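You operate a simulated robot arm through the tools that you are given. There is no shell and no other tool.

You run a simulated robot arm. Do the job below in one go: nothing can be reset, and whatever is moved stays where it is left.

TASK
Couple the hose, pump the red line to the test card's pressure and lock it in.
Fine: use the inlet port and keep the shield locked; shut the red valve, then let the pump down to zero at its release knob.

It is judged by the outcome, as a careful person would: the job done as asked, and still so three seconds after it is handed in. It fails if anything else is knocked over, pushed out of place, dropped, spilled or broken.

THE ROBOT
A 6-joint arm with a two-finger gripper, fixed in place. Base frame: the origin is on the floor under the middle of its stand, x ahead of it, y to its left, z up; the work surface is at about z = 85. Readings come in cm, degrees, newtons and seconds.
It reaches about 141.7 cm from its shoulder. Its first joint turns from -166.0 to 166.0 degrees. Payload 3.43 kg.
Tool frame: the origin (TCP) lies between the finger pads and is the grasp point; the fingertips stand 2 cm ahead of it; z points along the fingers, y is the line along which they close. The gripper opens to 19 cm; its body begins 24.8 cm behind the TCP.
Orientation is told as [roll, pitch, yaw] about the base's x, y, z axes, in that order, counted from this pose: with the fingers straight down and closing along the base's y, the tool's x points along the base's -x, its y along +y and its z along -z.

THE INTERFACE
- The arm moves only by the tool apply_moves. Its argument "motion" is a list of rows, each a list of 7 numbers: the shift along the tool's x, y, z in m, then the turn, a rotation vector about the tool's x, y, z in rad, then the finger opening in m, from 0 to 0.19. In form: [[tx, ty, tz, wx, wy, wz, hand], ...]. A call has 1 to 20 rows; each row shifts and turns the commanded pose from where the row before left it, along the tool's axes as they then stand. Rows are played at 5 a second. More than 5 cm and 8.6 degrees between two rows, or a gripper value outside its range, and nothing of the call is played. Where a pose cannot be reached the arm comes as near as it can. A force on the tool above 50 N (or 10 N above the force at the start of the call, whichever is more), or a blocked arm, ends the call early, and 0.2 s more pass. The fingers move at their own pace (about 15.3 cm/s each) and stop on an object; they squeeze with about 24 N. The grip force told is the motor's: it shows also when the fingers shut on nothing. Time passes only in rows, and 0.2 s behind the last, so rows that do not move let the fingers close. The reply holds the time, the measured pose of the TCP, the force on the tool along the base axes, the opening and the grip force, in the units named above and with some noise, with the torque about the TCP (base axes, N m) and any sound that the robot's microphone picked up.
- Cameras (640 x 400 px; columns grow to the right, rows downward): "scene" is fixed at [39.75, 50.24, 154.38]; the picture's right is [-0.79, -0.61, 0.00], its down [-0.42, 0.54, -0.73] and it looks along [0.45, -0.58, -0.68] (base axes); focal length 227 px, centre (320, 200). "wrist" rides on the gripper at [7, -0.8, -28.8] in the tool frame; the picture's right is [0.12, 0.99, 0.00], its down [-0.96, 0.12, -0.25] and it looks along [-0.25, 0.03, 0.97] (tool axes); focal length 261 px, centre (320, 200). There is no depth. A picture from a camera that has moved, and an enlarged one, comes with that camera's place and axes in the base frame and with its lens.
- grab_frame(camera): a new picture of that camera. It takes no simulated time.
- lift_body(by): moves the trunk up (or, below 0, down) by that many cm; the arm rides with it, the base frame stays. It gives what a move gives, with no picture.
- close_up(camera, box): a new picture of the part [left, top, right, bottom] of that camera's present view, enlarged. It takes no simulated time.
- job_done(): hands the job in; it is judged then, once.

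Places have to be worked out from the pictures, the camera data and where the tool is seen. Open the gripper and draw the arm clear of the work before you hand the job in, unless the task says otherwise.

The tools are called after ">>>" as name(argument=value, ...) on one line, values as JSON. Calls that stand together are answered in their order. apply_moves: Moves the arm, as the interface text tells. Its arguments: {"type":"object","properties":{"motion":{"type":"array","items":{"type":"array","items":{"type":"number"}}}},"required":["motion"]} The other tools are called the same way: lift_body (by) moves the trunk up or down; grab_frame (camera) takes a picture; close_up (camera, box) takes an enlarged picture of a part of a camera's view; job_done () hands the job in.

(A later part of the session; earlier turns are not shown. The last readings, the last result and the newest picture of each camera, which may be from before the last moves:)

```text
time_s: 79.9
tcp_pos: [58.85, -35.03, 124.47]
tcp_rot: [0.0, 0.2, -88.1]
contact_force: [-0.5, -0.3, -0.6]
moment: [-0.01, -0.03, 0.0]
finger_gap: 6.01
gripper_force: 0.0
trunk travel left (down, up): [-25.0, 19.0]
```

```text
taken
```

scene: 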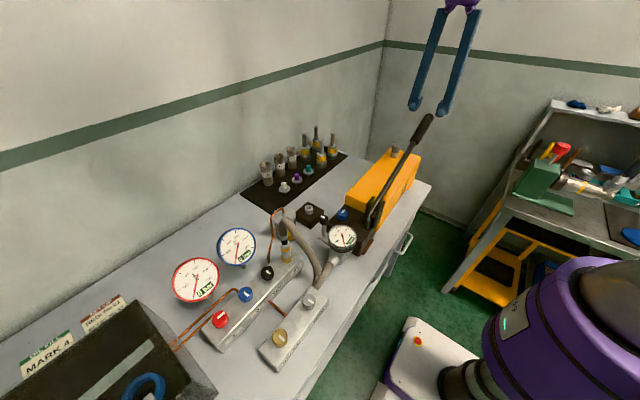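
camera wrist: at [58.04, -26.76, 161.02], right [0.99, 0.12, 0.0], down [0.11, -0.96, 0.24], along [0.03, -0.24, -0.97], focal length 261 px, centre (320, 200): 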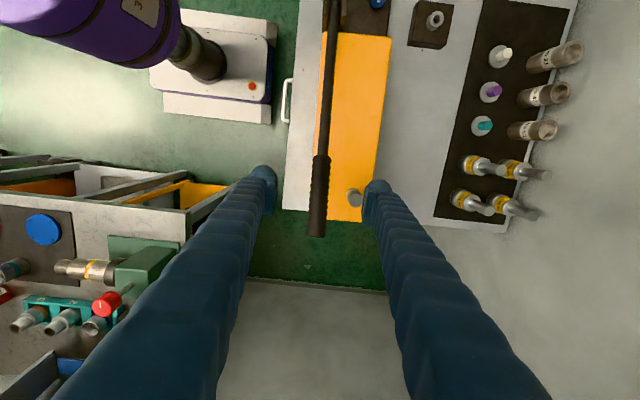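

The lever stays up. I travel to above the release knob near (67, 2.5) and turn the fingers to the −45° diagonal.

>>> apply_moves(motion=[[0.0413, 0.0104, 0, 0, 0, 0, 0.06], [0.0413, 0.0104, 0, 0, 0, 0, 0.06], [0.0413, 0.0104, 0, 0, 0, 0, 0.06], [0.0413, 0.0104, 0, 0, 0, 0, 0.06], [0.0413, 0.0104, 0, 0, 0, 0, 0.06], [0.0413, 0.0104, 0, 0, 0, 0, 0.06], [0.0413, 0.0104, 0, 0, 0, 0, 0.06], [0.0413, 0.0104, 0, 0, 0, 0, 0.06], [0.0413, 0.0104, 0, 0, 0, 0, 0.06], [0, 0, 0, 0, 0, -0.1253, 0.06], [0, 0, 0, 0, 0, -0.1253, 0.06], [0, 0, 0, 0, 0, -0.1253, 0.06], [0, 0, 0, 0, 0, -0.1253, 0.06], [0, 0, 0, 0, 0, -0.1253, 0.06], [0, 0, 0, 0, 0, -0.1253, 0.06]])

>>> grab_frame(camera="wrist")

>>> close_up(camera="wrist", box=[260, 110, 380, 210])

```text
time_s: 83.1
tcp_pos: [67.18, 2.63, 124.48]
tcp_rot: [0.0, 0.3, -44.9]
contact_force: [0.4, -0.5, 1.0]
moment: [0.0, 0.02, 0.0]
finger_gap: 5.99
gripper_force: 0.0
trunk travel left (down, up): [-25.0, 19.0]
```

```text
taken
camera wrist: at [61.63, 6.92, 153.11], right [0.62, 0.79, 0.0], down [0.76, -0.6, 0.25], along [0.19, -0.15, -0.97], focal length 261 px, centre (320, 200)
```

wrist: 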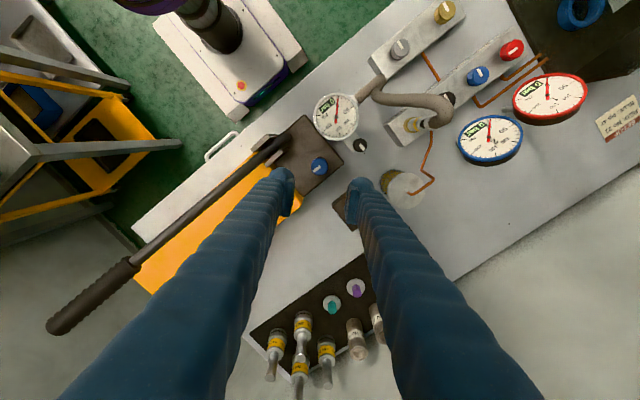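

```text
4.00 times, centred on (320, 160) of wrist
camera zoom: at [61.63, 6.92, 153.11], right [0.62, 0.79, 0.0], down [0.76, -0.6, 0.25], along [0.19, -0.15, -0.97], focal length 1043 px, centre (320, 360)
```

zoom: 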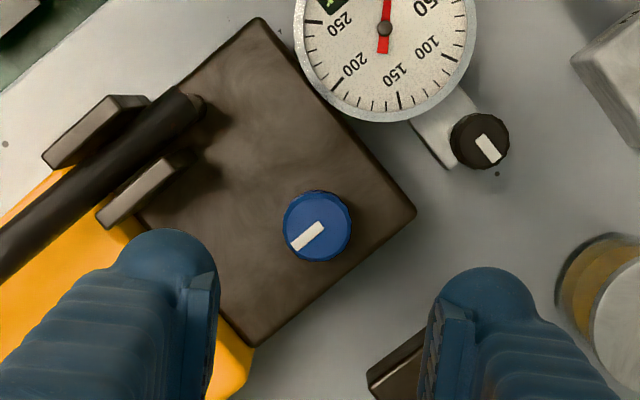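

The release pointer points to −y (open like red), the shut ones point to −x, so it needs a quarter turn clockwise. I correct 3 mm and descend toward the knob with fingers at 5 cm.

>>> apply_moves(motion=[[0.0008, -0.003, 0.03, 0, 0, 0, 0.05], [0, 0, 0.045, 0, 0, 0, 0.05], [0, 0, 0.045, 0, 0, 0, 0.05], [0, 0, 0.045, 0, 0, 0, 0.05]])

>>> close_up(camera="wrist", box=[260, 110, 380, 210])

>>> close_up(camera="scene", box=[300, 170, 400, 260])

```text
time_s: 84.1
tcp_pos: [67.14, 2.4, 107.81]
tcp_rot: [0.0, 0.2, -45.1]
contact_force: [-0.6, 0.0, 0.4]
moment: [0.01, 0.04, -0.03]
finger_gap: 4.97
gripper_force: 0.0
trunk travel left (down, up): [-25.0, 19.0]
```

```text
4.00 times, centred on (320, 160) of wrist
camera zoom: at [61.6, 6.68, 136.48], right [0.62, 0.79, 0.0], down [0.76, -0.6, 0.24], along [0.19, -0.15, -0.97], focal length 1043 px, centre (320, 360)
```

zoom: 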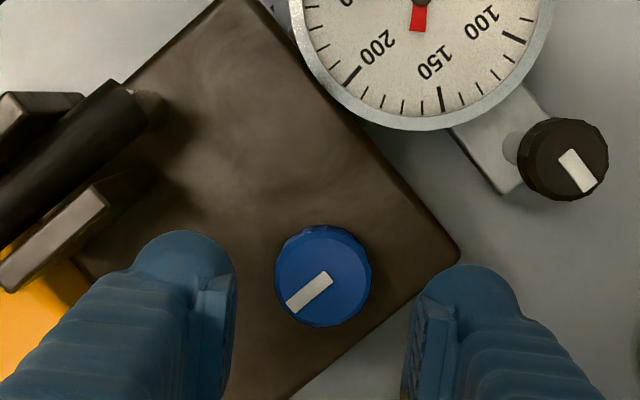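

```text
4.44 times, centred on (350, 215) of scene
camera zoom: at [39.75, 50.24, 154.38], right [-0.79, -0.61, 0.0], down [-0.42, 0.54, -0.73], along [0.45, -0.58, -0.68], focal length 1009 px, centre (187, 133)
```

zoom: 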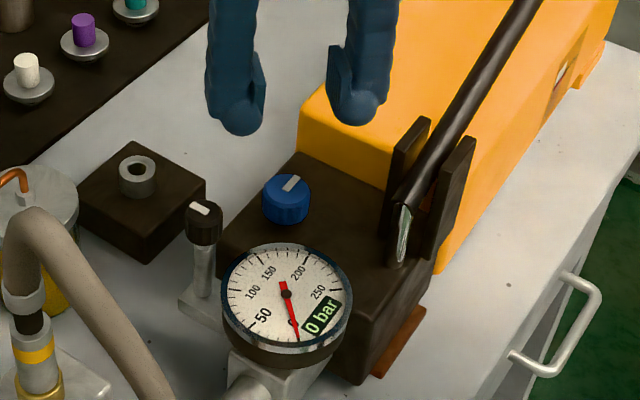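

The knob is nearly centred. I descend further to z≈101.5 and check centring once more.

>>> apply_moves(motion=[[0, 0, 0.032, 0, 0, 0, 0.05], [0, 0, 0.031, 0, 0, 0, 0.05]])

>>> close_up(camera="wrist", box=[260, 120, 380, 220])

>>> close_up(camera="scene", box=[310, 180, 390, 250])

```text
time_s: 84.7
tcp_pos: [66.93, 2.31, 101.69]
tcp_rot: [0.1, 0.1, -45.1]
contact_force: [0.3, 0.4, 0.1]
moment: [0.04, 0.05, -0.01]
finger_gap: 4.98
gripper_force: 0.0
trunk travel left (down, up): [-25.0, 19.0]
```

```text
4.00 times, centred on (320, 170) of wrist
camera zoom: at [61.39, 6.77, 130.43], right [0.62, 0.79, 0.0], down [0.76, -0.6, 0.25], along [0.19, -0.15, -0.97], focal length 1043 px, centre (320, 320)
```

zoom: 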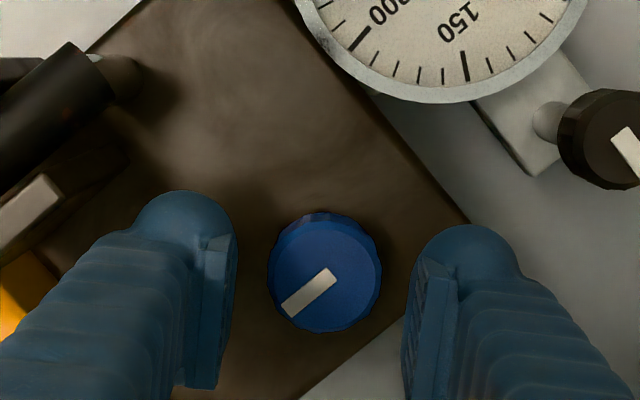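

```text
5.71 times, centred on (350, 215) of scene
camera zoom: at [39.75, 50.24, 154.38], right [-0.79, -0.61, 0.0], down [-0.42, 0.54, -0.73], along [0.45, -0.58, -0.68], focal length 1297 px, centre (149, 114)
```

zoom: 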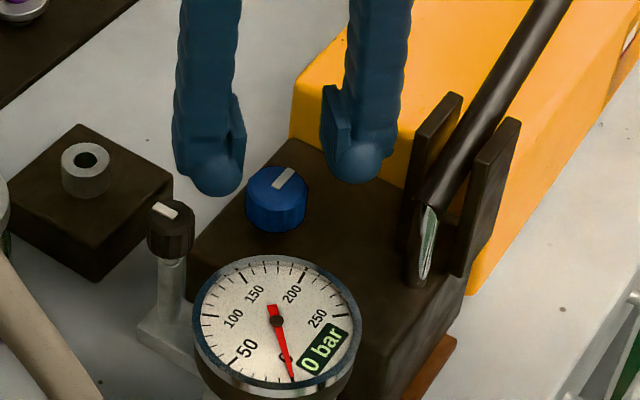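

Well centred; knob top is at z≈98.0, its base about 95.5. I descend to z≈98 and close on the knob.

>>> apply_moves(motion=[[0, 0, 0.018, 0, 0, 0, 0.05], [0, 0, 0.018, 0, 0, 0, 0.05], [0, 0, 0, 0, 0, 0, 0.0], [0, 0, 0, 0, 0, 0, 0.0], [0, 0, 0, 0, 0, 0, 0.0]])

>>> close_up(camera="scene", box=[310, 180, 390, 250])

```text
time_s: 85.9
tcp_pos: [67.03, 2.39, 98.01]
tcp_rot: [0.2, 0.0, -45.0]
contact_force: [13.8, 9.6, 11.4]
moment: [0.09, -0.22, -0.06]
finger_gap: 3.49
gripper_force: 24.1
trunk travel left (down, up): [-25.0, 19.0]
```

```text
5.71 times, centred on (350, 215) of scene
camera zoom: at [39.75, 50.24, 154.38], right [-0.79, -0.61, 0.0], down [-0.42, 0.54, -0.73], along [0.45, -0.58, -0.68], focal length 1297 px, centre (149, 114)
```

zoom: 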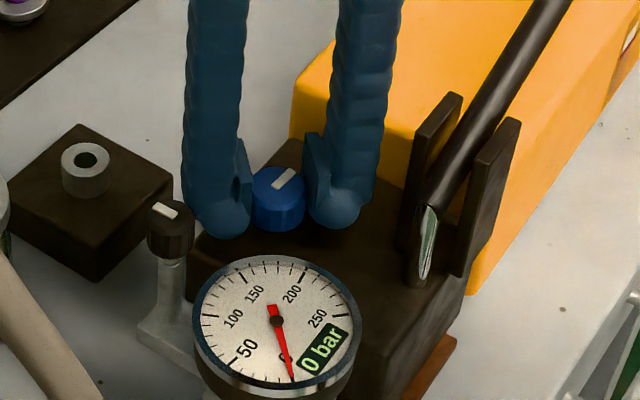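

Knob gripped (3.5 cm); a 16 N side load says I am ~1.5 mm off toward tool −y. I correct it and start turning clockwise in small steps.

>>> apply_moves(motion=[[0, 0.0015, -0.0005, 0, 0, 0, 0.0], [0, 0, 0, 0, 0, 0.1, 0.0], [0, 0, 0, 0, 0, 0.13, 0.0]])

>>> close_up(camera="scene", box=[310, 180, 390, 250])

```text
time_s: 86.7
tcp_pos: [66.95, 2.54, 97.95]
tcp_rot: [0.0, 0.2, -58.4]
contact_force: [8.1, -3.7, 11.0]
moment: [-0.12, -0.1, 0.0]
finger_gap: 3.52
gripper_force: 23.9
trunk travel left (down, up): [-25.0, 19.0]
```

```text
5.71 times, centred on (350, 215) of scene
camera zoom: at [39.75, 50.24, 154.38], right [-0.79, -0.61, 0.0], down [-0.42, 0.54, -0.73], along [0.45, -0.58, -0.68], focal length 1297 px, centre (149, 114)
```

zoom: 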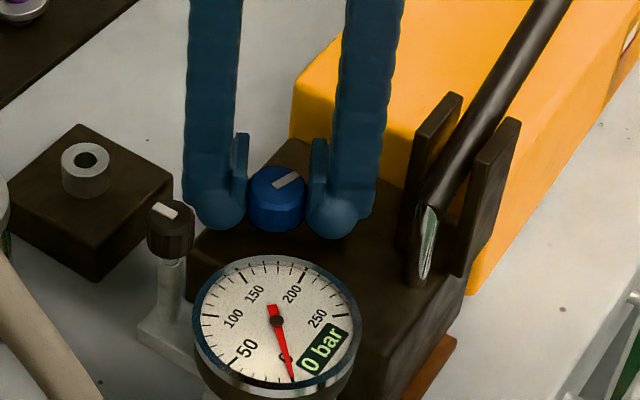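

The knob turns with the fingers, little torque. I trim the side loads, raise 1 mm and continue clockwise.

>>> apply_moves(motion=[[-0.0007, 0.0005, -0.001, 0, 0, 0.1, 0.0], [0, 0, 0, 0, 0, 0.13, 0.0], [0, 0, 0, 0, 0, 0.13, 0.0], [0, 0, 0, 0, 0, 0.13, 0.0]])

```text
time_s: 87.7
tcp_pos: [67.03, 2.42, 97.97]
tcp_rot: [-0.1, 0.2, -86.4]
contact_force: [-9.5, -6.7, 0.7]
moment: [-0.02, 0.08, -0.01]
finger_gap: 3.49
gripper_force: 24.1
trunk travel left (down, up): [-25.0, 19.0]
```

Side loads stay below 12 N; I trim and continue turning.

>>> apply_moves(motion=[[-0.0006, -0.001, 0, 0, 0, 0.1, 0.0], [0, 0, 0, 0, 0, 0.13, 0.0], [0, 0, 0, 0, 0, 0.13, 0.0], [0, 0, 0, 0, 0, 0.13, 0.0]])

>>> close_up(camera="scene", box=[310, 180, 390, 250])

>>> close_up(camera="wrist", box=[260, 120, 380, 220])

```text
time_s: 88.7
tcp_pos: [66.9, 2.51, 97.99]
tcp_rot: [-0.3, 0.0, -114.4]
contact_force: [-20.3, 5.3, 0.1]
moment: [-0.08, 0.01, 0.09]
finger_gap: 3.43
gripper_force: 24.0
trunk travel left (down, up): [-25.0, 19.0]
```

```text
5.71 times, centred on (350, 215) of scene
camera zoom: at [39.75, 50.24, 154.38], right [-0.79, -0.61, 0.0], down [-0.42, 0.54, -0.73], along [0.45, -0.58, -0.68], focal length 1297 px, centre (149, 114)
```

zoom: 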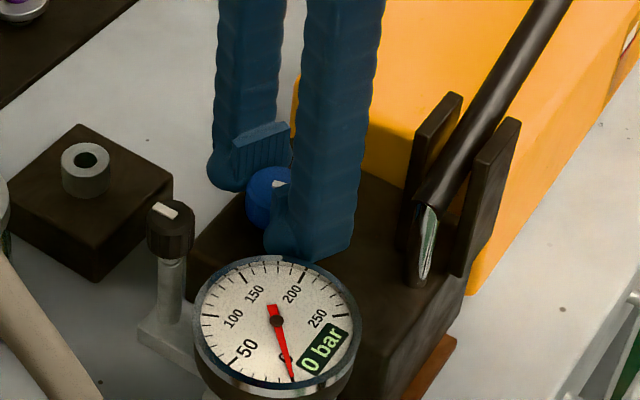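

```text
4.00 times, centred on (320, 170) of wrist
camera zoom: at [69.11, 9.27, 126.76], right [0.95, -0.3, -0.01], down [-0.29, -0.92, 0.25], along [-0.08, -0.23, -0.97], focal length 1043 px, centre (320, 320)
```

zoom: 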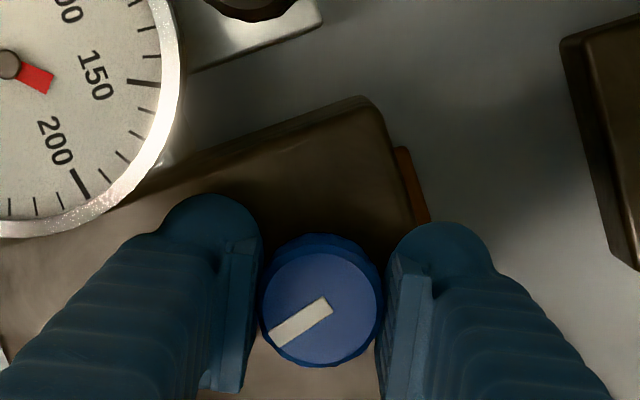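

The pointer has turned ~70° toward −x. I trim 2 mm along tool −y and finish the quarter turn.

>>> apply_moves(motion=[[-0.0003, -0.0018, 0, 0, 0, 0.09, 0.0], [0, 0, 0, 0, 0, 0.12, 0.0], [0, 0, 0, 0, 0, 0.13, 0.0]])

>>> close_up(camera="wrist", box=[260, 120, 380, 220])

>>> close_up(camera="scene", box=[310, 180, 390, 250])

```text
time_s: 89.5
tcp_pos: [66.81, 2.61, 98.37]
tcp_rot: [0.0, 0.0, -134.0]
contact_force: [-19.3, 7.1, -0.1]
moment: [0.02, 0.15, 0.39]
finger_gap: 3.52
gripper_force: 24.1
trunk travel left (down, up): [-25.0, 19.0]
```

```text
4.00 times, centred on (320, 170) of wrist
camera zoom: at [71.08, 8.21, 126.96], right [0.8, -0.6, 0.0], down [-0.58, -0.77, 0.25], along [-0.15, -0.2, -0.97], focal length 1043 px, centre (320, 320)
```

zoom: 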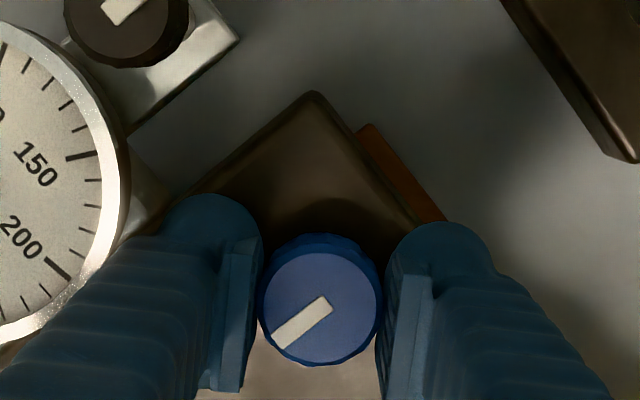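

```text
5.71 times, centred on (350, 215) of scene
camera zoom: at [39.75, 50.24, 154.38], right [-0.79, -0.61, 0.0], down [-0.42, 0.54, -0.73], along [0.45, -0.58, -0.68], focal length 1297 px, centre (149, 114)
```

zoom: 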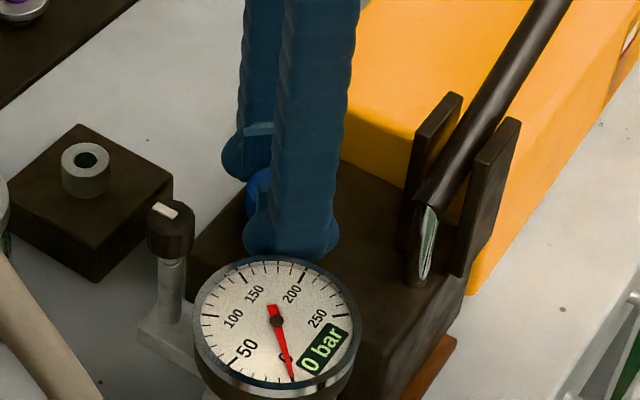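

The pointer now points to −x and a 0.39 N·m reaction shows the stop. I open just a little (the gauge is close) and rise straight up.

>>> apply_moves(motion=[[0, 0.0005, 0, 0, 0, -0.01, 0.0], [0, 0, 0, 0, 0, 0, 0.042], [0, 0, 0, 0, 0, 0, 0.042], [0, 0, -0.02, 0, 0, 0, 0.042], [0, 0, -0.03, 0, 0, 0, 0.042], [0, 0, -0.045, 0, 0, 0, 0.042], [0, 0, -0.045, 0, 0, 0, 0.042], [0, 0, -0.045, 0, 0, 0, 0.05], [0, 0, -0.045, 0, 0, 0, 0.06]])

>>> close_up(camera="scene", box=[160, 180, 380, 320])

>>> close_up(camera="scene", box=[310, 180, 390, 250])

```text
time_s: 91.5
tcp_pos: [66.98, 2.28, 121.17]
tcp_rot: [-0.2, 0.1, -133.2]
contact_force: [-0.8, -0.6, -0.5]
moment: [-0.03, -0.05, 0.02]
finger_gap: 5.97
gripper_force: 0.0
trunk travel left (down, up): [-25.0, 19.0]
```

```text
2.86 times, centred on (270, 250) of scene
camera zoom: at [39.75, 50.24, 154.38], right [-0.79, -0.61, 0.0], down [-0.42, 0.54, -0.73], along [0.45, -0.58, -0.68], focal length 649 px, centre (463, 57)
```

zoom: 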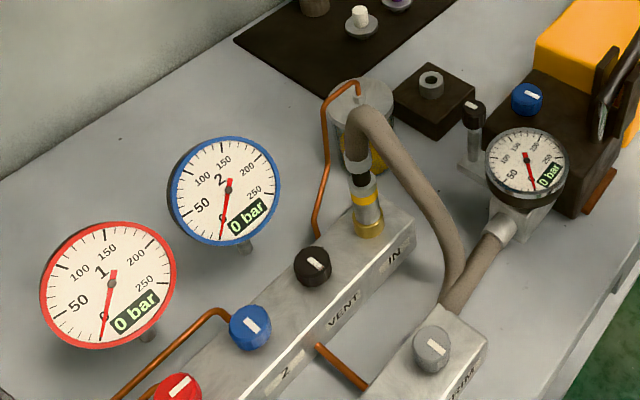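

```text
5.71 times, centred on (350, 215) of scene
camera zoom: at [39.75, 50.24, 154.38], right [-0.79, -0.61, 0.0], down [-0.42, 0.54, -0.73], along [0.45, -0.58, -0.68], focal length 1297 px, centre (149, 114)
```

zoom: 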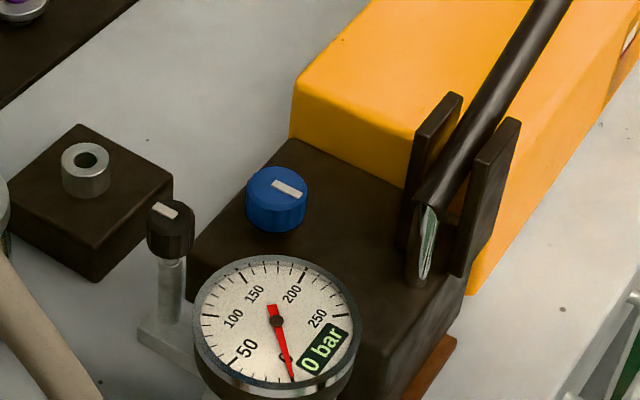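

The release now points −x like the other shut knobs. I return to the lever handle for a very small test stroke.

>>> apply_moves(motion=[[0, 0, -0.008, 0, 0, -0.131, 0.06], [0, 0, -0.008, 0, 0, -0.131, 0.06], [0, 0, -0.008, 0, 0, -0.131, 0.06], [0, 0, -0.008, 0, 0, -0.131, 0.06], [0, 0, -0.008, 0, 0, -0.131, 0.06], [0, 0, -0.008, 0, 0, -0.132, 0.06], [-0.0411, -0.0102, 0, 0, 0, 0, 0.06], [-0.0411, -0.0102, 0, 0, 0, 0, 0.06], [-0.0411, -0.0102, 0, 0, 0, 0, 0.06], [-0.0411, -0.0102, 0, 0, 0, 0, 0.06], [-0.0411, -0.0102, 0, 0, 0, 0, 0.06], [-0.0411, -0.0102, 0, 0, 0, 0, 0.06], [-0.0411, -0.0102, 0, 0, 0, 0, 0.06], [-0.0411, -0.0102, 0, 0, 0, 0, 0.06], [-0.0411, -0.0102, 0, 0, 0, 0, 0.06]])

>>> close_up(camera="wrist", box=[240, 110, 400, 230])

```text
time_s: 94.7
tcp_pos: [59.15, -35.03, 125.94]
tcp_rot: [0.0, 0.2, -88.2]
contact_force: [-0.8, -1.0, -0.3]
moment: [0.04, -0.04, -0.01]
finger_gap: 5.99
gripper_force: 0.0
trunk travel left (down, up): [-25.0, 19.0]
```

```text
3.33 times, centred on (320, 170) of wrist
camera zoom: at [58.03, -28.08, 154.77], right [0.99, 0.15, 0.0], down [0.15, -0.96, 0.24], along [0.04, -0.24, -0.97], focal length 869 px, centre (320, 300)
```

zoom: 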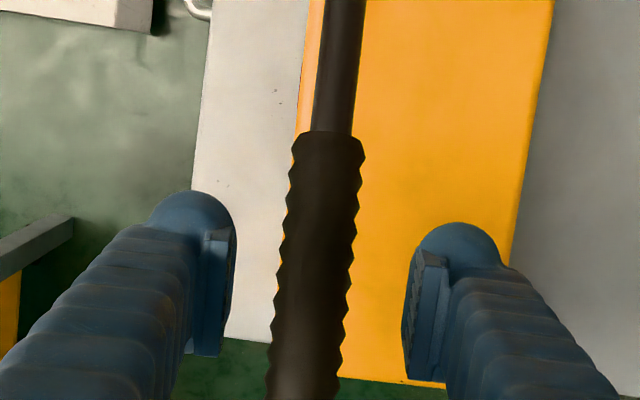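

Aligned over the grip. I descend and close on the handle again.

>>> apply_moves(motion=[[0.0003, -0.001, 0.033, 0, 0, 0, 0.06], [0, 0, 0.033, 0, 0, 0, 0.06], [0, 0, 0.033, 0, 0, 0, 0.06], [0, 0, 0, 0, 0, 0, 0.0], [0, 0, 0, 0, 0, 0, 0.0], [0, 0, 0, 0, 0, 0, 0.0]])

```text
time_s: 96.1
tcp_pos: [59.06, -34.73, 115.77]
tcp_rot: [-0.2, 0.3, -88.2]
contact_force: [-13.9, -0.4, 0.2]
moment: [-0.08, 0.1, 0.0]
finger_gap: 3.13
gripper_force: 23.4
trunk travel left (down, up): [-25.0, 19.0]
```

Gripped. I trim 1.3 mm in x and push down 1.5 cm, then read the gauges.

>>> apply_moves(motion=[[0, -0.0013, 0, 0, 0, 0, 0.0], [-0.0029, 0, 0.0075, 0, 0, 0, 0.0], [-0.0029, 0, 0.0075, 0, 0, 0, 0.0]])

>>> close_up(camera="scene", box=[160, 180, 380, 320])

```text
time_s: 96.9
tcp_pos: [59.06, -35.17, 114.51]
tcp_rot: [0.1, 0.0, -88.1]
contact_force: [4.4, 7.3, 0.1]
moment: [0.25, -0.03, -0.08]
finger_gap: 3.12
gripper_force: 24.0
trunk travel left (down, up): [-25.0, 19.0]
```

```text
2.86 times, centred on (270, 250) of scene
camera zoom: at [39.75, 50.24, 154.38], right [-0.79, -0.61, 0.0], down [-0.42, 0.54, -0.73], along [0.45, -0.58, -0.68], focal length 649 px, centre (463, 57)
```

zoom: 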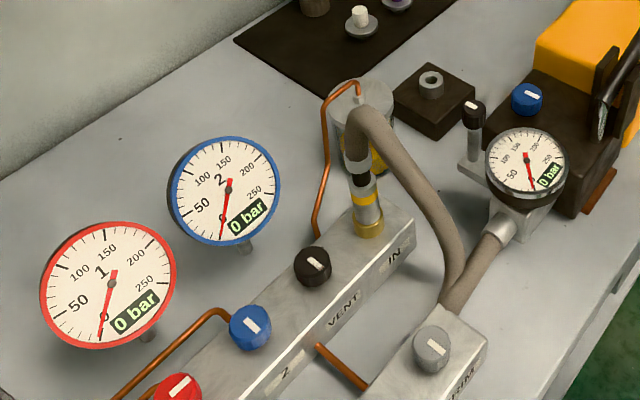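

No reading yet. I continue the stroke by 2.5 cm.

>>> apply_moves(motion=[[-0.0026, 0, 0.0085, 0, 0, 0, 0.0], [-0.0026, 0, 0.0085, 0, 0, 0, 0.0], [-0.0024, 0, 0.0085, 0, 0, 0, 0.0]])

>>> close_up(camera="scene", box=[160, 180, 380, 320])

```text
time_s: 97.7
tcp_pos: [59.01, -36.11, 111.53]
tcp_rot: [0.0, 0.1, -88.1]
contact_force: [20.5, 7.4, 1.6]
moment: [-0.14, 0.04, -0.17]
finger_gap: 3.13
gripper_force: 24.3
trunk travel left (down, up): [-25.0, 19.0]
```

```text
2.86 times, centred on (270, 250) of scene
camera zoom: at [39.75, 50.24, 154.38], right [-0.79, -0.61, 0.0], down [-0.42, 0.54, -0.73], along [0.45, -0.58, -0.68], focal length 649 px, centre (463, 57)
```

zoom: 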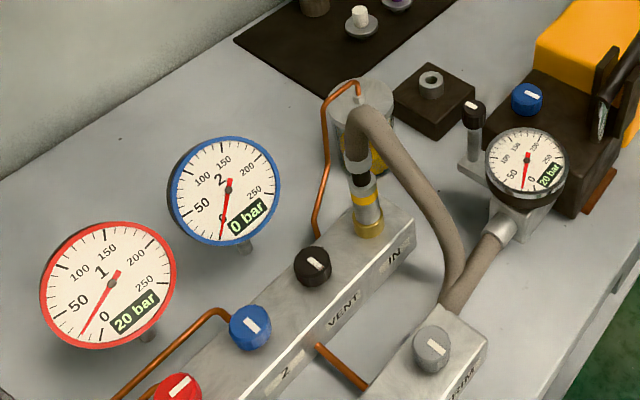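

The red gauge and the pump gauge both read 20 bar, blue stays 0 — the coupling works, red is open, the rest shut. I trim the x load and continue down in small steps to learn the rate.

>>> apply_moves(motion=[[0, 0.0018, 0, 0, 0, 0, 0.0], [-0.0022, 0, 0.01, 0, 0, 0, 0.0], [-0.002, 0, 0.01, 0, 0, 0, 0.0]])

>>> close_up(camera="scene", box=[160, 180, 380, 320])

```text
time_s: 98.5
tcp_pos: [59.02, -36.49, 109.86]
tcp_rot: [0.1, 0.0, -88.1]
contact_force: [30.3, 12.0, 3.1]
moment: [0.11, -0.16, -0.07]
finger_gap: 3.14
gripper_force: 24.0
trunk travel left (down, up): [-25.0, 19.0]
```

```text
2.86 times, centred on (270, 250) of scene
camera zoom: at [39.75, 50.24, 154.38], right [-0.79, -0.61, 0.0], down [-0.42, 0.54, -0.73], along [0.45, -0.58, -0.68], focal length 649 px, centre (463, 57)
```

zoom: 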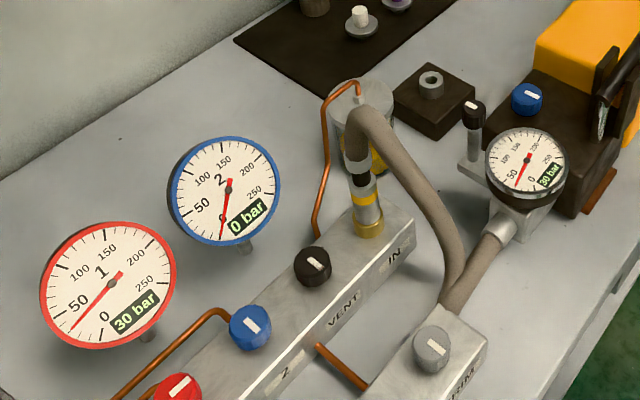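

Now 30 bar on red. The side force in x has grown to 30 N, so I look at the grip before going on.

>>> close_up(camera="scene", box=[330, 60, 480, 220])

>>> grab_frame(camera="wrist")

```text
2.50 times, centred on (405, 140) of scene
camera zoom: at [39.75, 50.24, 154.38], right [-0.79, -0.61, 0.0], down [-0.42, 0.54, -0.73], along [0.45, -0.58, -0.68], focal length 568 px, centre (108, 350)
```

zoom: 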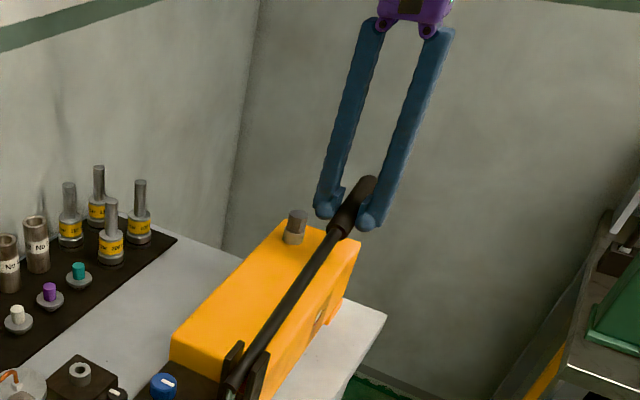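

```text
taken
camera wrist: at [57.99, -29.45, 138.51], right [0.99, 0.15, 0.0], down [0.15, -0.96, 0.25], along [0.04, -0.24, -0.97], focal length 261 px, centre (320, 200)
```

wrist: 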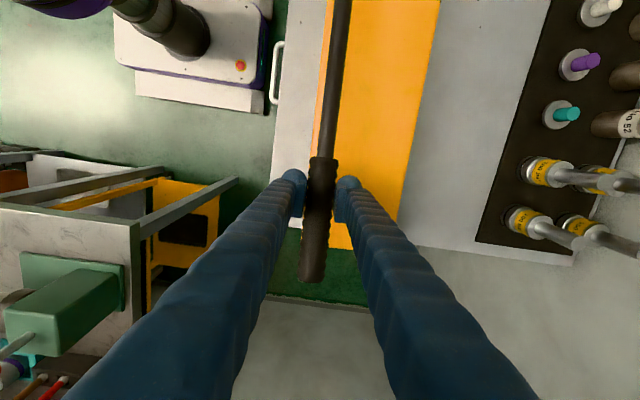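

The grip looks fine. I shift 1.5 mm toward +x without moving the lever to see how the side force responds.

>>> apply_moves(motion=[[0.0008, 0.0015, 0, 0, 0, 0, 0.0], [0, 0, 0, 0, 0, 0, 0.0]])

```text
time_s: 99.1
tcp_pos: [59.14, -36.37, 109.87]
tcp_rot: [-0.1, 0.1, -88.1]
contact_force: [18.8, 7.2, 3.8]
moment: [0.02, -0.14, -0.01]
finger_gap: 3.14
gripper_force: 24.0
trunk travel left (down, up): [-25.0, 19.0]
```

Force dropped as expected; I keep trimming +x while going down 3 cm more.

>>> apply_moves(motion=[[-0.0012, 0.0015, 0.01, 0, 0, 0, 0.0], [-0.0014, 0.0007, 0.01, 0, 0, 0, 0.0], [-0.0012, 0.0007, 0.01, 0, 0, 0, 0.0]])

>>> close_up(camera="scene", box=[160, 180, 380, 320])

```text
time_s: 99.9
tcp_pos: [59.04, -36.93, 106.87]
tcp_rot: [-0.2, 0.2, -88.2]
contact_force: [-4.1, -1.8, 6.1]
moment: [-0.67, 0.38, -0.06]
finger_gap: 3.12
gripper_force: 23.8
trunk travel left (down, up): [-25.0, 19.0]
```

```text
2.86 times, centred on (270, 250) of scene
camera zoom: at [39.75, 50.24, 154.38], right [-0.79, -0.61, 0.0], down [-0.42, 0.54, -0.73], along [0.45, -0.58, -0.68], focal length 649 px, centre (463, 57)
```

zoom: 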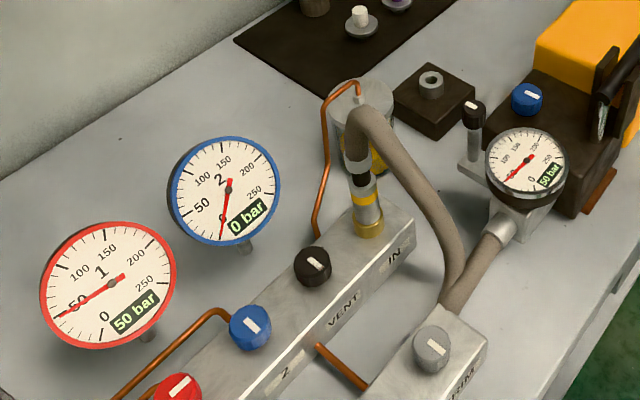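

Red reads 50 bar, forces small. I go down another 3 cm (expecting about 70 bar).

>>> apply_moves(motion=[[-0.001, 0, 0.01, 0, 0, 0, 0.0], [-0.0008, 0, 0.01, 0, 0, 0, 0.0], [-0.0006, 0, 0.008, 0, 0, 0, 0.0]])

>>> close_up(camera="scene", box=[160, 180, 380, 320])

>>> close_up(camera="scene", box=[330, 60, 480, 220])

```text
time_s: 100.7
tcp_pos: [59.0, -37.03, 104.28]
tcp_rot: [-0.1, 0.2, -88.2]
contact_force: [-25.9, -0.6, 7.1]
moment: [-0.73, 0.48, -0.06]
finger_gap: 3.15
gripper_force: 23.9
trunk travel left (down, up): [-25.0, 19.0]
```

```text
2.86 times, centred on (270, 250) of scene
camera zoom: at [39.75, 50.24, 154.38], right [-0.79, -0.61, 0.0], down [-0.42, 0.54, -0.73], along [0.45, -0.58, -0.68], focal length 649 px, centre (463, 57)
```

zoom: 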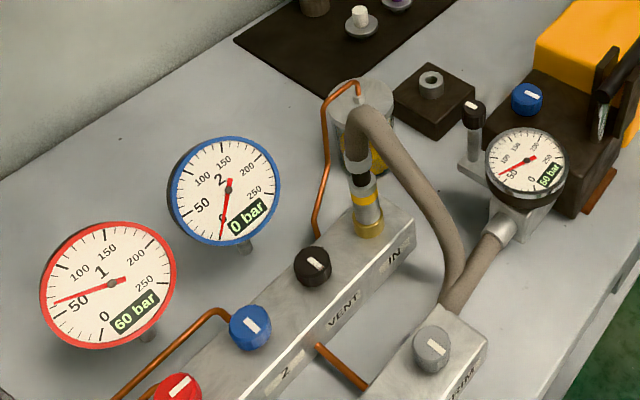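

```text
2.50 times, centred on (405, 140) of scene
camera zoom: at [39.75, 50.24, 154.38], right [-0.79, -0.61, 0.0], down [-0.42, 0.54, -0.73], along [0.45, -0.58, -0.68], focal length 568 px, centre (108, 350)
```

zoom: 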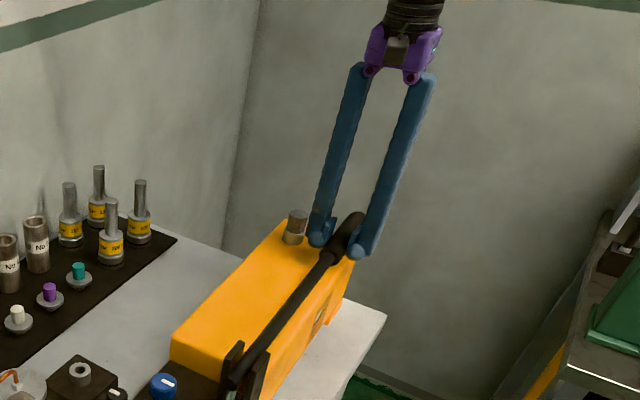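

60 bar now, but the −26 N in x suggests the right finger is brushing the filler cap. I shift away from it, bring the lever up, and will regrip nearer the pivot for the next stroke.

>>> apply_moves(motion=[[0.0004, -0.0025, -0.004, 0, 0, 0, 0.0], [0.0014, 0, -0.018, 0, 0, 0, 0.0], [0.0026, -0.0005, -0.02, 0, 0, 0, 0.0], [0.0036, -0.0005, -0.02, 0, 0, 0, 0.0], [0.005, -0.0005, -0.02, 0, 0, 0, 0.0], [0.0068, -0.0005, -0.02, 0, 0, 0, 0.0], [0.0045, 0, -0.012, 0, 0, 0, 0.0]])

>>> close_up(camera="scene", box=[160, 180, 380, 320])

>>> close_up(camera="scene", box=[330, 60, 480, 220])

```text
time_s: 102.3
tcp_pos: [59.11, -34.8, 115.55]
tcp_rot: [0.0, 0.2, -88.2]
contact_force: [-1.9, -16.8, 6.7]
moment: [-0.49, -0.29, 0.1]
finger_gap: 3.11
gripper_force: 23.8
trunk travel left (down, up): [-25.0, 19.0]
```

```text
2.86 times, centred on (270, 250) of scene
camera zoom: at [39.75, 50.24, 154.38], right [-0.79, -0.61, 0.0], down [-0.42, 0.54, -0.73], along [0.45, -0.58, -0.68], focal length 649 px, centre (463, 57)
```

zoom: 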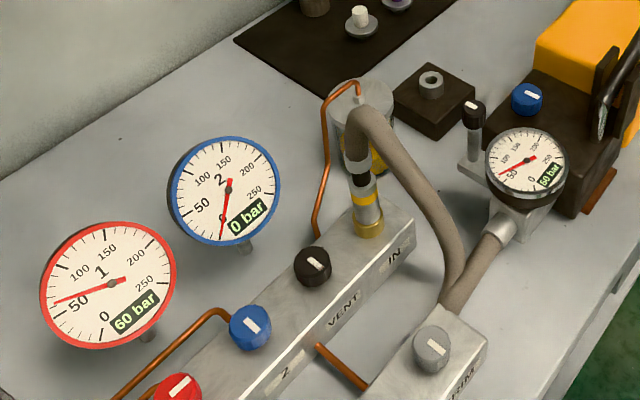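

```text
2.50 times, centred on (405, 140) of scene
camera zoom: at [39.75, 50.24, 154.38], right [-0.79, -0.61, 0.0], down [-0.42, 0.54, -0.73], along [0.45, -0.58, -0.68], focal length 568 px, centre (108, 350)
```

zoom: 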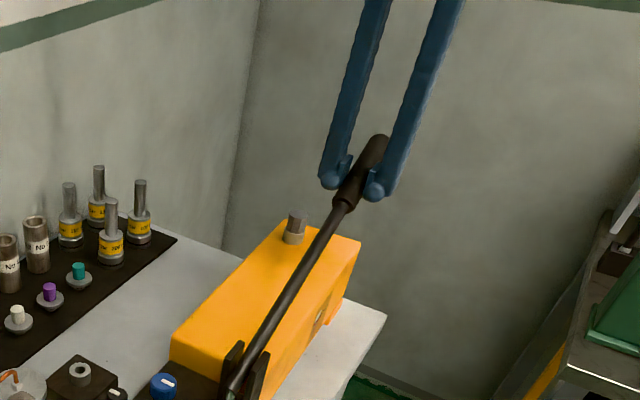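

Pressure holds at 60 bar with the lever up, and the cap is unmoved. I zoom on the red gauge to see the needle precisely.

>>> close_up(camera="scene", box=[168, 250, 226, 306])

>>> close_up(camera="scene", box=[322, 218, 362, 256])

```text
7.14 times, centred on (197, 278) of scene
camera zoom: at [39.75, 50.24, 154.38], right [-0.79, -0.61, 0.0], down [-0.42, 0.54, -0.73], along [0.45, -0.58, -0.68], focal length 1622 px, centre (1199, -357)
```

zoom: 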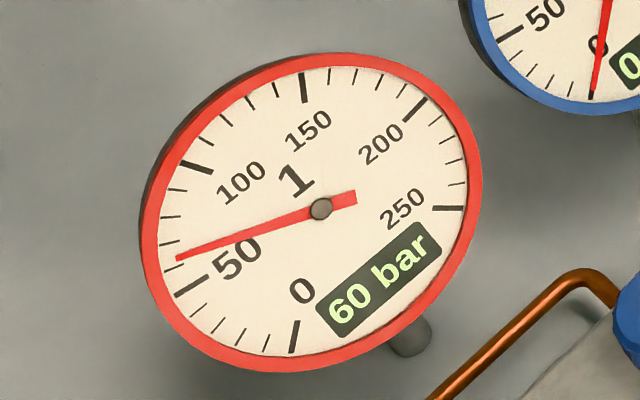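

```text
10.53 times, centred on (342, 237) of scene
camera zoom: at [39.75, 50.24, 154.38], right [-0.79, -0.61, 0.0], down [-0.42, 0.54, -0.73], along [0.45, -0.58, -0.68], focal length 2390 px, centre (88, -190)
```

zoom: 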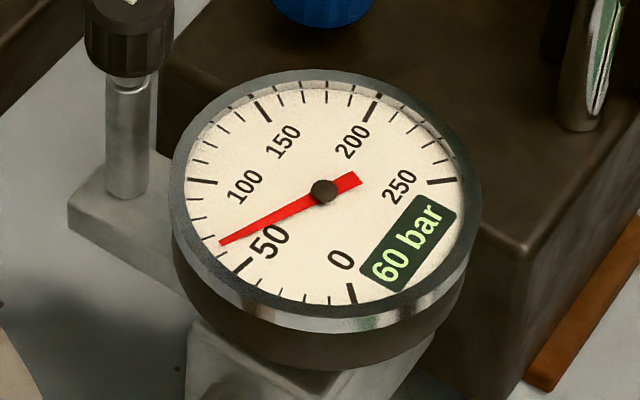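

The digits seem to move in tens; the needle agrees at 60. With the present grip another ~6 cm stroke stays above the cap, so I stroke down 4 cm and read again.

>>> apply_moves(motion=[[-0.0015, 0, 0, 0, 0, 0, 0.0], [-0.0038, 0.0005, 0.01, 0, 0, 0, 0.0], [-0.0034, 0.0005, 0.01, 0, 0, 0, 0.0], [-0.003, 0.0005, 0.01, 0, 0, 0, 0.0], [-0.0027, 0.0005, 0.01, 0, 0, 0, 0.0]])

>>> close_up(camera="scene", box=[168, 250, 226, 306])

>>> close_up(camera="scene", box=[322, 218, 362, 256])

```text
time_s: 103.5
tcp_pos: [59.1, -35.83, 111.53]
tcp_rot: [-0.1, 0.1, -88.1]
contact_force: [-6.5, 3.8, 7.2]
moment: [-0.65, 0.39, -0.12]
finger_gap: 3.15
gripper_force: 24.4
trunk travel left (down, up): [-25.0, 19.0]
```

```text
7.14 times, centred on (197, 278) of scene
camera zoom: at [39.75, 50.24, 154.38], right [-0.79, -0.61, 0.0], down [-0.42, 0.54, -0.73], along [0.45, -0.58, -0.68], focal length 1622 px, centre (1199, -357)
```

zoom: 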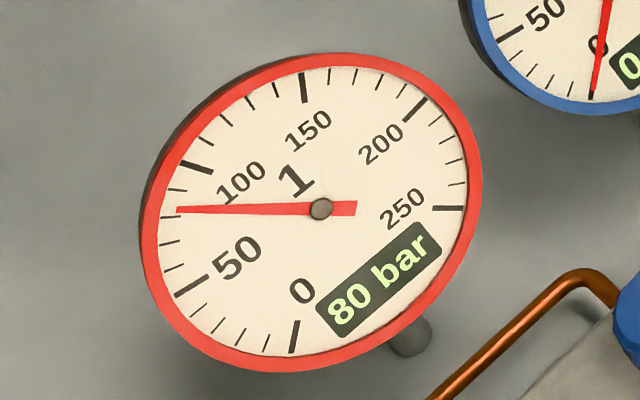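

```text
10.53 times, centred on (342, 237) of scene
camera zoom: at [39.75, 50.24, 154.38], right [-0.79, -0.61, 0.0], down [-0.42, 0.54, -0.73], along [0.45, -0.58, -0.68], focal length 2390 px, centre (88, -190)
```

zoom: 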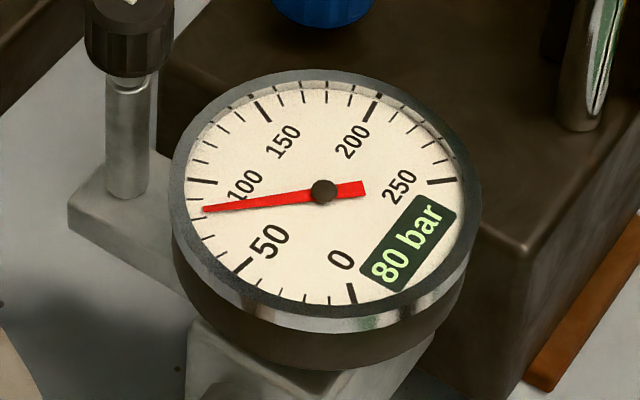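

80 bar. I go down 1.5 cm more for about 90.

>>> apply_moves(motion=[[-0.0018, 0.0003, 0.0075, 0, 0, 0, 0.0], [-0.0017, 0.0003, 0.0075, 0, 0, 0, 0.0]])

>>> close_up(camera="scene", box=[168, 250, 226, 306])

```text
time_s: 104.1
tcp_pos: [59.09, -36.17, 109.94]
tcp_rot: [-0.2, 0.3, -88.3]
contact_force: [-14.2, 8.6, 7.4]
moment: [-0.44, 0.21, -0.18]
finger_gap: 3.12
gripper_force: 24.6
trunk travel left (down, up): [-25.0, 19.0]
```

```text
7.14 times, centred on (197, 278) of scene
camera zoom: at [39.75, 50.24, 154.38], right [-0.79, -0.61, 0.0], down [-0.42, 0.54, -0.73], along [0.45, -0.58, -0.68], focal length 1622 px, centre (1199, -357)
```

zoom: 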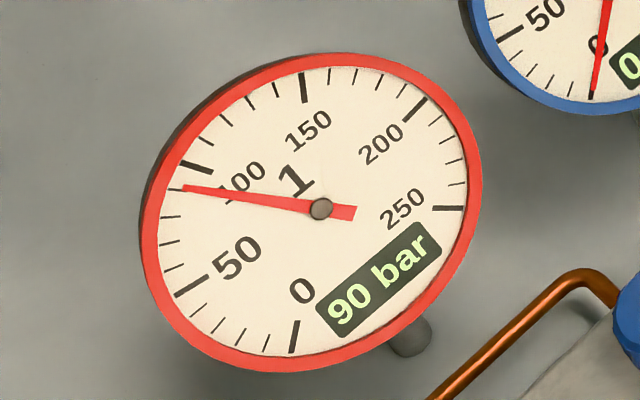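

90 bar. I add about 1.3 cm for 100.

>>> apply_moves(motion=[[-0.0012, -0.0005, 0.0065, 0, 0, 0, 0.0], [-0.0012, -0.0003, 0.0065, 0, 0, 0, 0.0]])

>>> close_up(camera="scene", box=[168, 250, 226, 306])

>>> close_up(camera="scene", box=[322, 218, 362, 256])

```text
time_s: 104.7
tcp_pos: [59.11, -36.5, 108.6]
tcp_rot: [-0.1, 0.3, -88.2]
contact_force: [-13.0, 11.2, 3.5]
moment: [0.85, -0.09, -0.13]
finger_gap: 3.14
gripper_force: 23.3
trunk travel left (down, up): [-25.0, 19.0]
```

```text
7.14 times, centred on (197, 278) of scene
camera zoom: at [39.75, 50.24, 154.38], right [-0.79, -0.61, 0.0], down [-0.42, 0.54, -0.73], along [0.45, -0.58, -0.68], focal length 1622 px, centre (1199, -357)
```

zoom: 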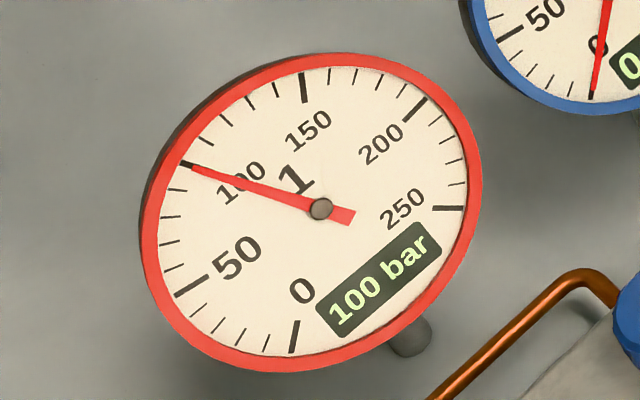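

```text
10.53 times, centred on (342, 237) of scene
camera zoom: at [39.75, 50.24, 154.38], right [-0.79, -0.61, 0.0], down [-0.42, 0.54, -0.73], along [0.45, -0.58, -0.68], focal length 2390 px, centre (88, -190)
```

zoom: 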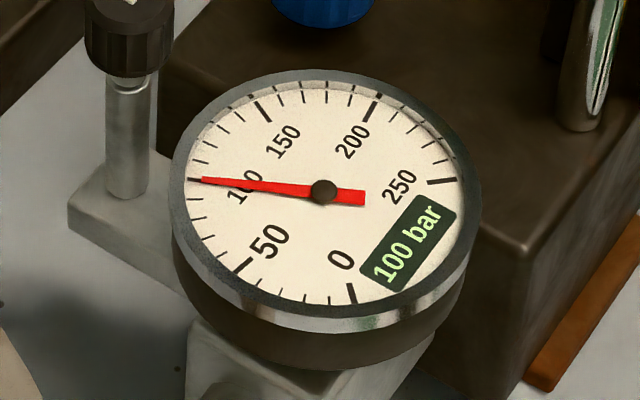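

Red reads exactly 100 bar with the needle on the mark. I let go of the lever carefully, opening only to 4.2 cm because of the cap, and rise straight up.

>>> apply_moves(motion=[[0.001, -0.0015, 0, 0, 0, 0, 0.0], [0, 0, 0, 0, 0, 0, 0.042], [0, 0, 0, 0, 0, 0, 0.042], [0, 0, -0.015, 0, 0, 0, 0.042], [0, 0, -0.03, 0, 0, 0, 0.042], [0, 0, -0.045, 0, 0, 0, 0.045], [0, 0, -0.045, 0, 0, 0, 0.06], [0, 0, -0.045, 0, 0, 0, 0.06]])

>>> close_up(camera="scene", box=[160, 180, 380, 320])

>>> close_up(camera="scene", box=[330, 60, 480, 220])

```text
time_s: 106.5
tcp_pos: [58.82, -36.42, 127.25]
tcp_rot: [0.0, 0.2, -88.2]
contact_force: [0.0, 1.1, 0.2]
moment: [0.0, -0.04, 0.0]
finger_gap: 5.99
gripper_force: 0.1
trunk travel left (down, up): [-25.0, 19.0]
```

```text
2.86 times, centred on (270, 250) of scene
camera zoom: at [39.75, 50.24, 154.38], right [-0.79, -0.61, 0.0], down [-0.42, 0.54, -0.73], along [0.45, -0.58, -0.68], focal length 649 px, centre (463, 57)
```

zoom: 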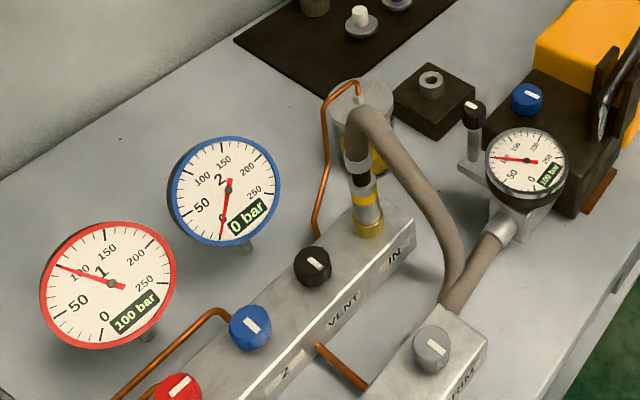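

```text
2.50 times, centred on (405, 140) of scene
camera zoom: at [39.75, 50.24, 154.38], right [-0.79, -0.61, 0.0], down [-0.42, 0.54, -0.73], along [0.45, -0.58, -0.68], focal length 568 px, centre (108, 350)
```

zoom: 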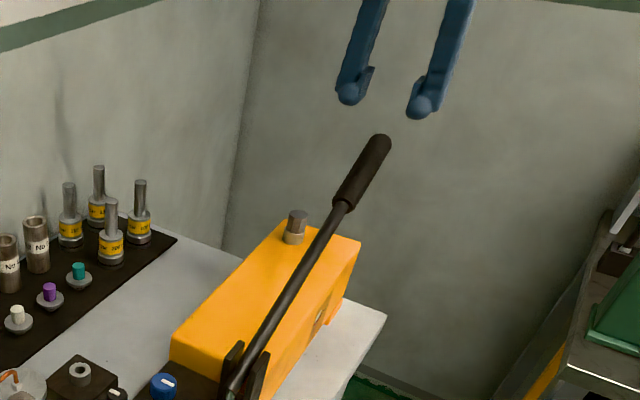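

The lever sprang back up and 100 bar holds on both gauges. Next I shut the red valve: I travel at height to above the red knob near (73.2, 48.4).

>>> apply_moves(motion=[[0.04437, 0.00895, 0, 0, 0, 0, 0.06], [0.04437, 0.00895, 0, 0, 0, 0, 0.06], [0.04437, 0.00895, 0, 0, 0, 0, 0.06], [0.04437, 0.00895, 0, 0, 0, 0, 0.06], [0.04437, 0.00895, 0, 0, 0, 0, 0.06], [0.04437, 0.00895, 0, 0, 0, 0, 0.06], [0.04437, 0.00895, 0, 0, 0, 0, 0.06], [0.04437, 0.00895, 0, 0, 0, 0, 0.06], [0.04437, 0.00895, 0, 0, 0, 0, 0.06], [0.04437, 0.00895, 0, 0, 0, 0, 0.06], [0.04437, 0.00895, 0, 0, 0, 0, 0.06], [0.04437, 0.00895, 0, 0, 0, 0, 0.06], [0.04437, 0.00895, 0, 0, 0, 0, 0.06], [0.04437, 0.00895, 0, 0, 0, 0, 0.06], [0.04437, 0.00895, 0, 0, 0, 0, 0.06], [0.04437, 0.00895, 0, 0, 0, 0, 0.06], [0.04437, 0.00895, 0, 0, 0, 0, 0.06], [0.04437, 0.00895, 0, 0, 0, 0, 0.06], [0.04437, 0.00895, 0, 0, 0, 0, 0.06]])

>>> apply_moves(motion=[[0, 0, 0, 0, 0, -0.1317, 0.06], [0, 0, 0, 0, 0, -0.1317, 0.06], [0, 0, 0, 0, 0, -0.1317, 0.06], [0, 0, 0, 0, 0, -0.1317, 0.06], [0, 0, 0, 0, 0, -0.1317, 0.06], [0, 0, 0, 0, 0, -0.1317, 0.06], [0, 0, 0, 0, 0, -0.1317, 0.06], [0, 0, 0, 0, 0, -0.1317, 0.06], [0, 0, 0, 0, 0, -0.1317, 0.06], [0, 0, 0, 0, 0, -0.1317, 0.06], [0, 0, 0, 0, 0, -0.1317, 0.06], [0, 0, 0, 0, 0, -0.1317, 0.06], [0, 0, 0, 0, 0, -0.1317, 0.06], [0, 0, 0, 0, 0, -0.1317, 0.06], [0, 0, 0, 0, 0, -0.1317, 0.06]])

>>> grab_frame(camera="wrist")

>>> grab_frame(camera="scene")

```text
time_s: 110.5
tcp_pos: [73.19, 48.86, 126.63]
tcp_rot: [-0.1, 0.1, -88.2]
contact_force: [0.3, 0.1, -0.2]
moment: [-0.06, -0.02, 0.0]
finger_gap: 6.0
gripper_force: 0.0
trunk travel left (down, up): [-25.0, 19.0]
```

```text
time_s: 113.7
tcp_pos: [73.33, 48.4, 126.91]
tcp_rot: [0.3, 0.0, 25.1]
contact_force: [0.1, 1.1, -0.2]
moment: [0.0, 0.0, -0.06]
finger_gap: 5.98
gripper_force: 0.0
trunk travel left (down, up): [-25.0, 19.0]
```

```text
taken
camera wrist: at [67.27, 44.51, 155.62], right [-0.53, 0.85, 0.0], down [0.82, 0.51, 0.25], along [0.21, 0.13, -0.97], focal length 261 px, centre (320, 200)
```

wrist: 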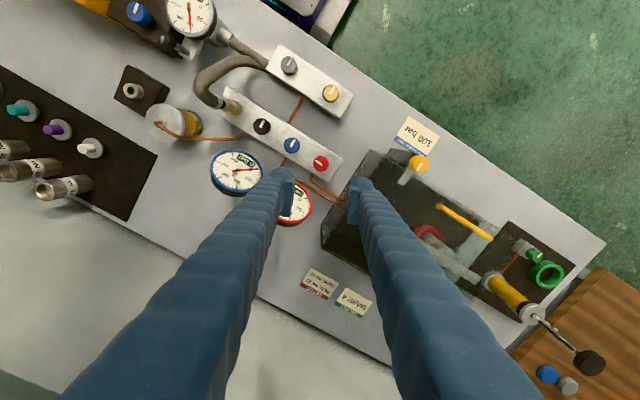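

```text
taken
```

scene: 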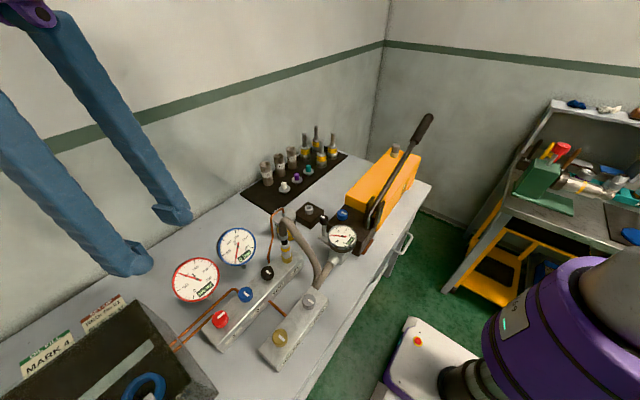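

The red knob lies right under the TCP. I enlarge to verify centring and the surroundings.

>>> close_up(camera="wrist", box=[260, 110, 400, 230])

>>> close_up(camera="scene", box=[150, 220, 300, 360])

```text
3.33 times, centred on (330, 170) of wrist
camera zoom: at [67.27, 44.51, 155.62], right [-0.53, 0.85, 0.0], down [0.82, 0.51, 0.25], along [0.21, 0.13, -0.97], focal length 869 px, centre (287, 300)
```

zoom: 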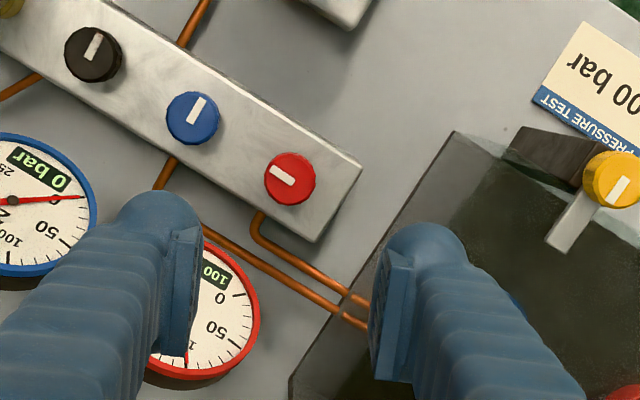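

```text
2.86 times, centred on (225, 290) of scene
camera zoom: at [39.75, 50.24, 154.38], right [-0.79, -0.61, 0.0], down [-0.42, 0.54, -0.73], along [0.45, -0.58, -0.68], focal length 649 px, centre (591, -57)
```

zoom: 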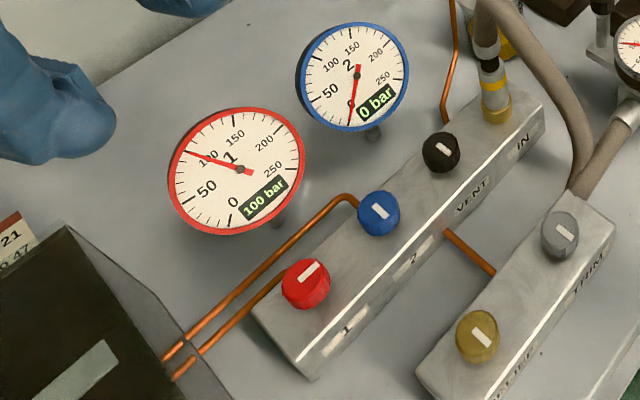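

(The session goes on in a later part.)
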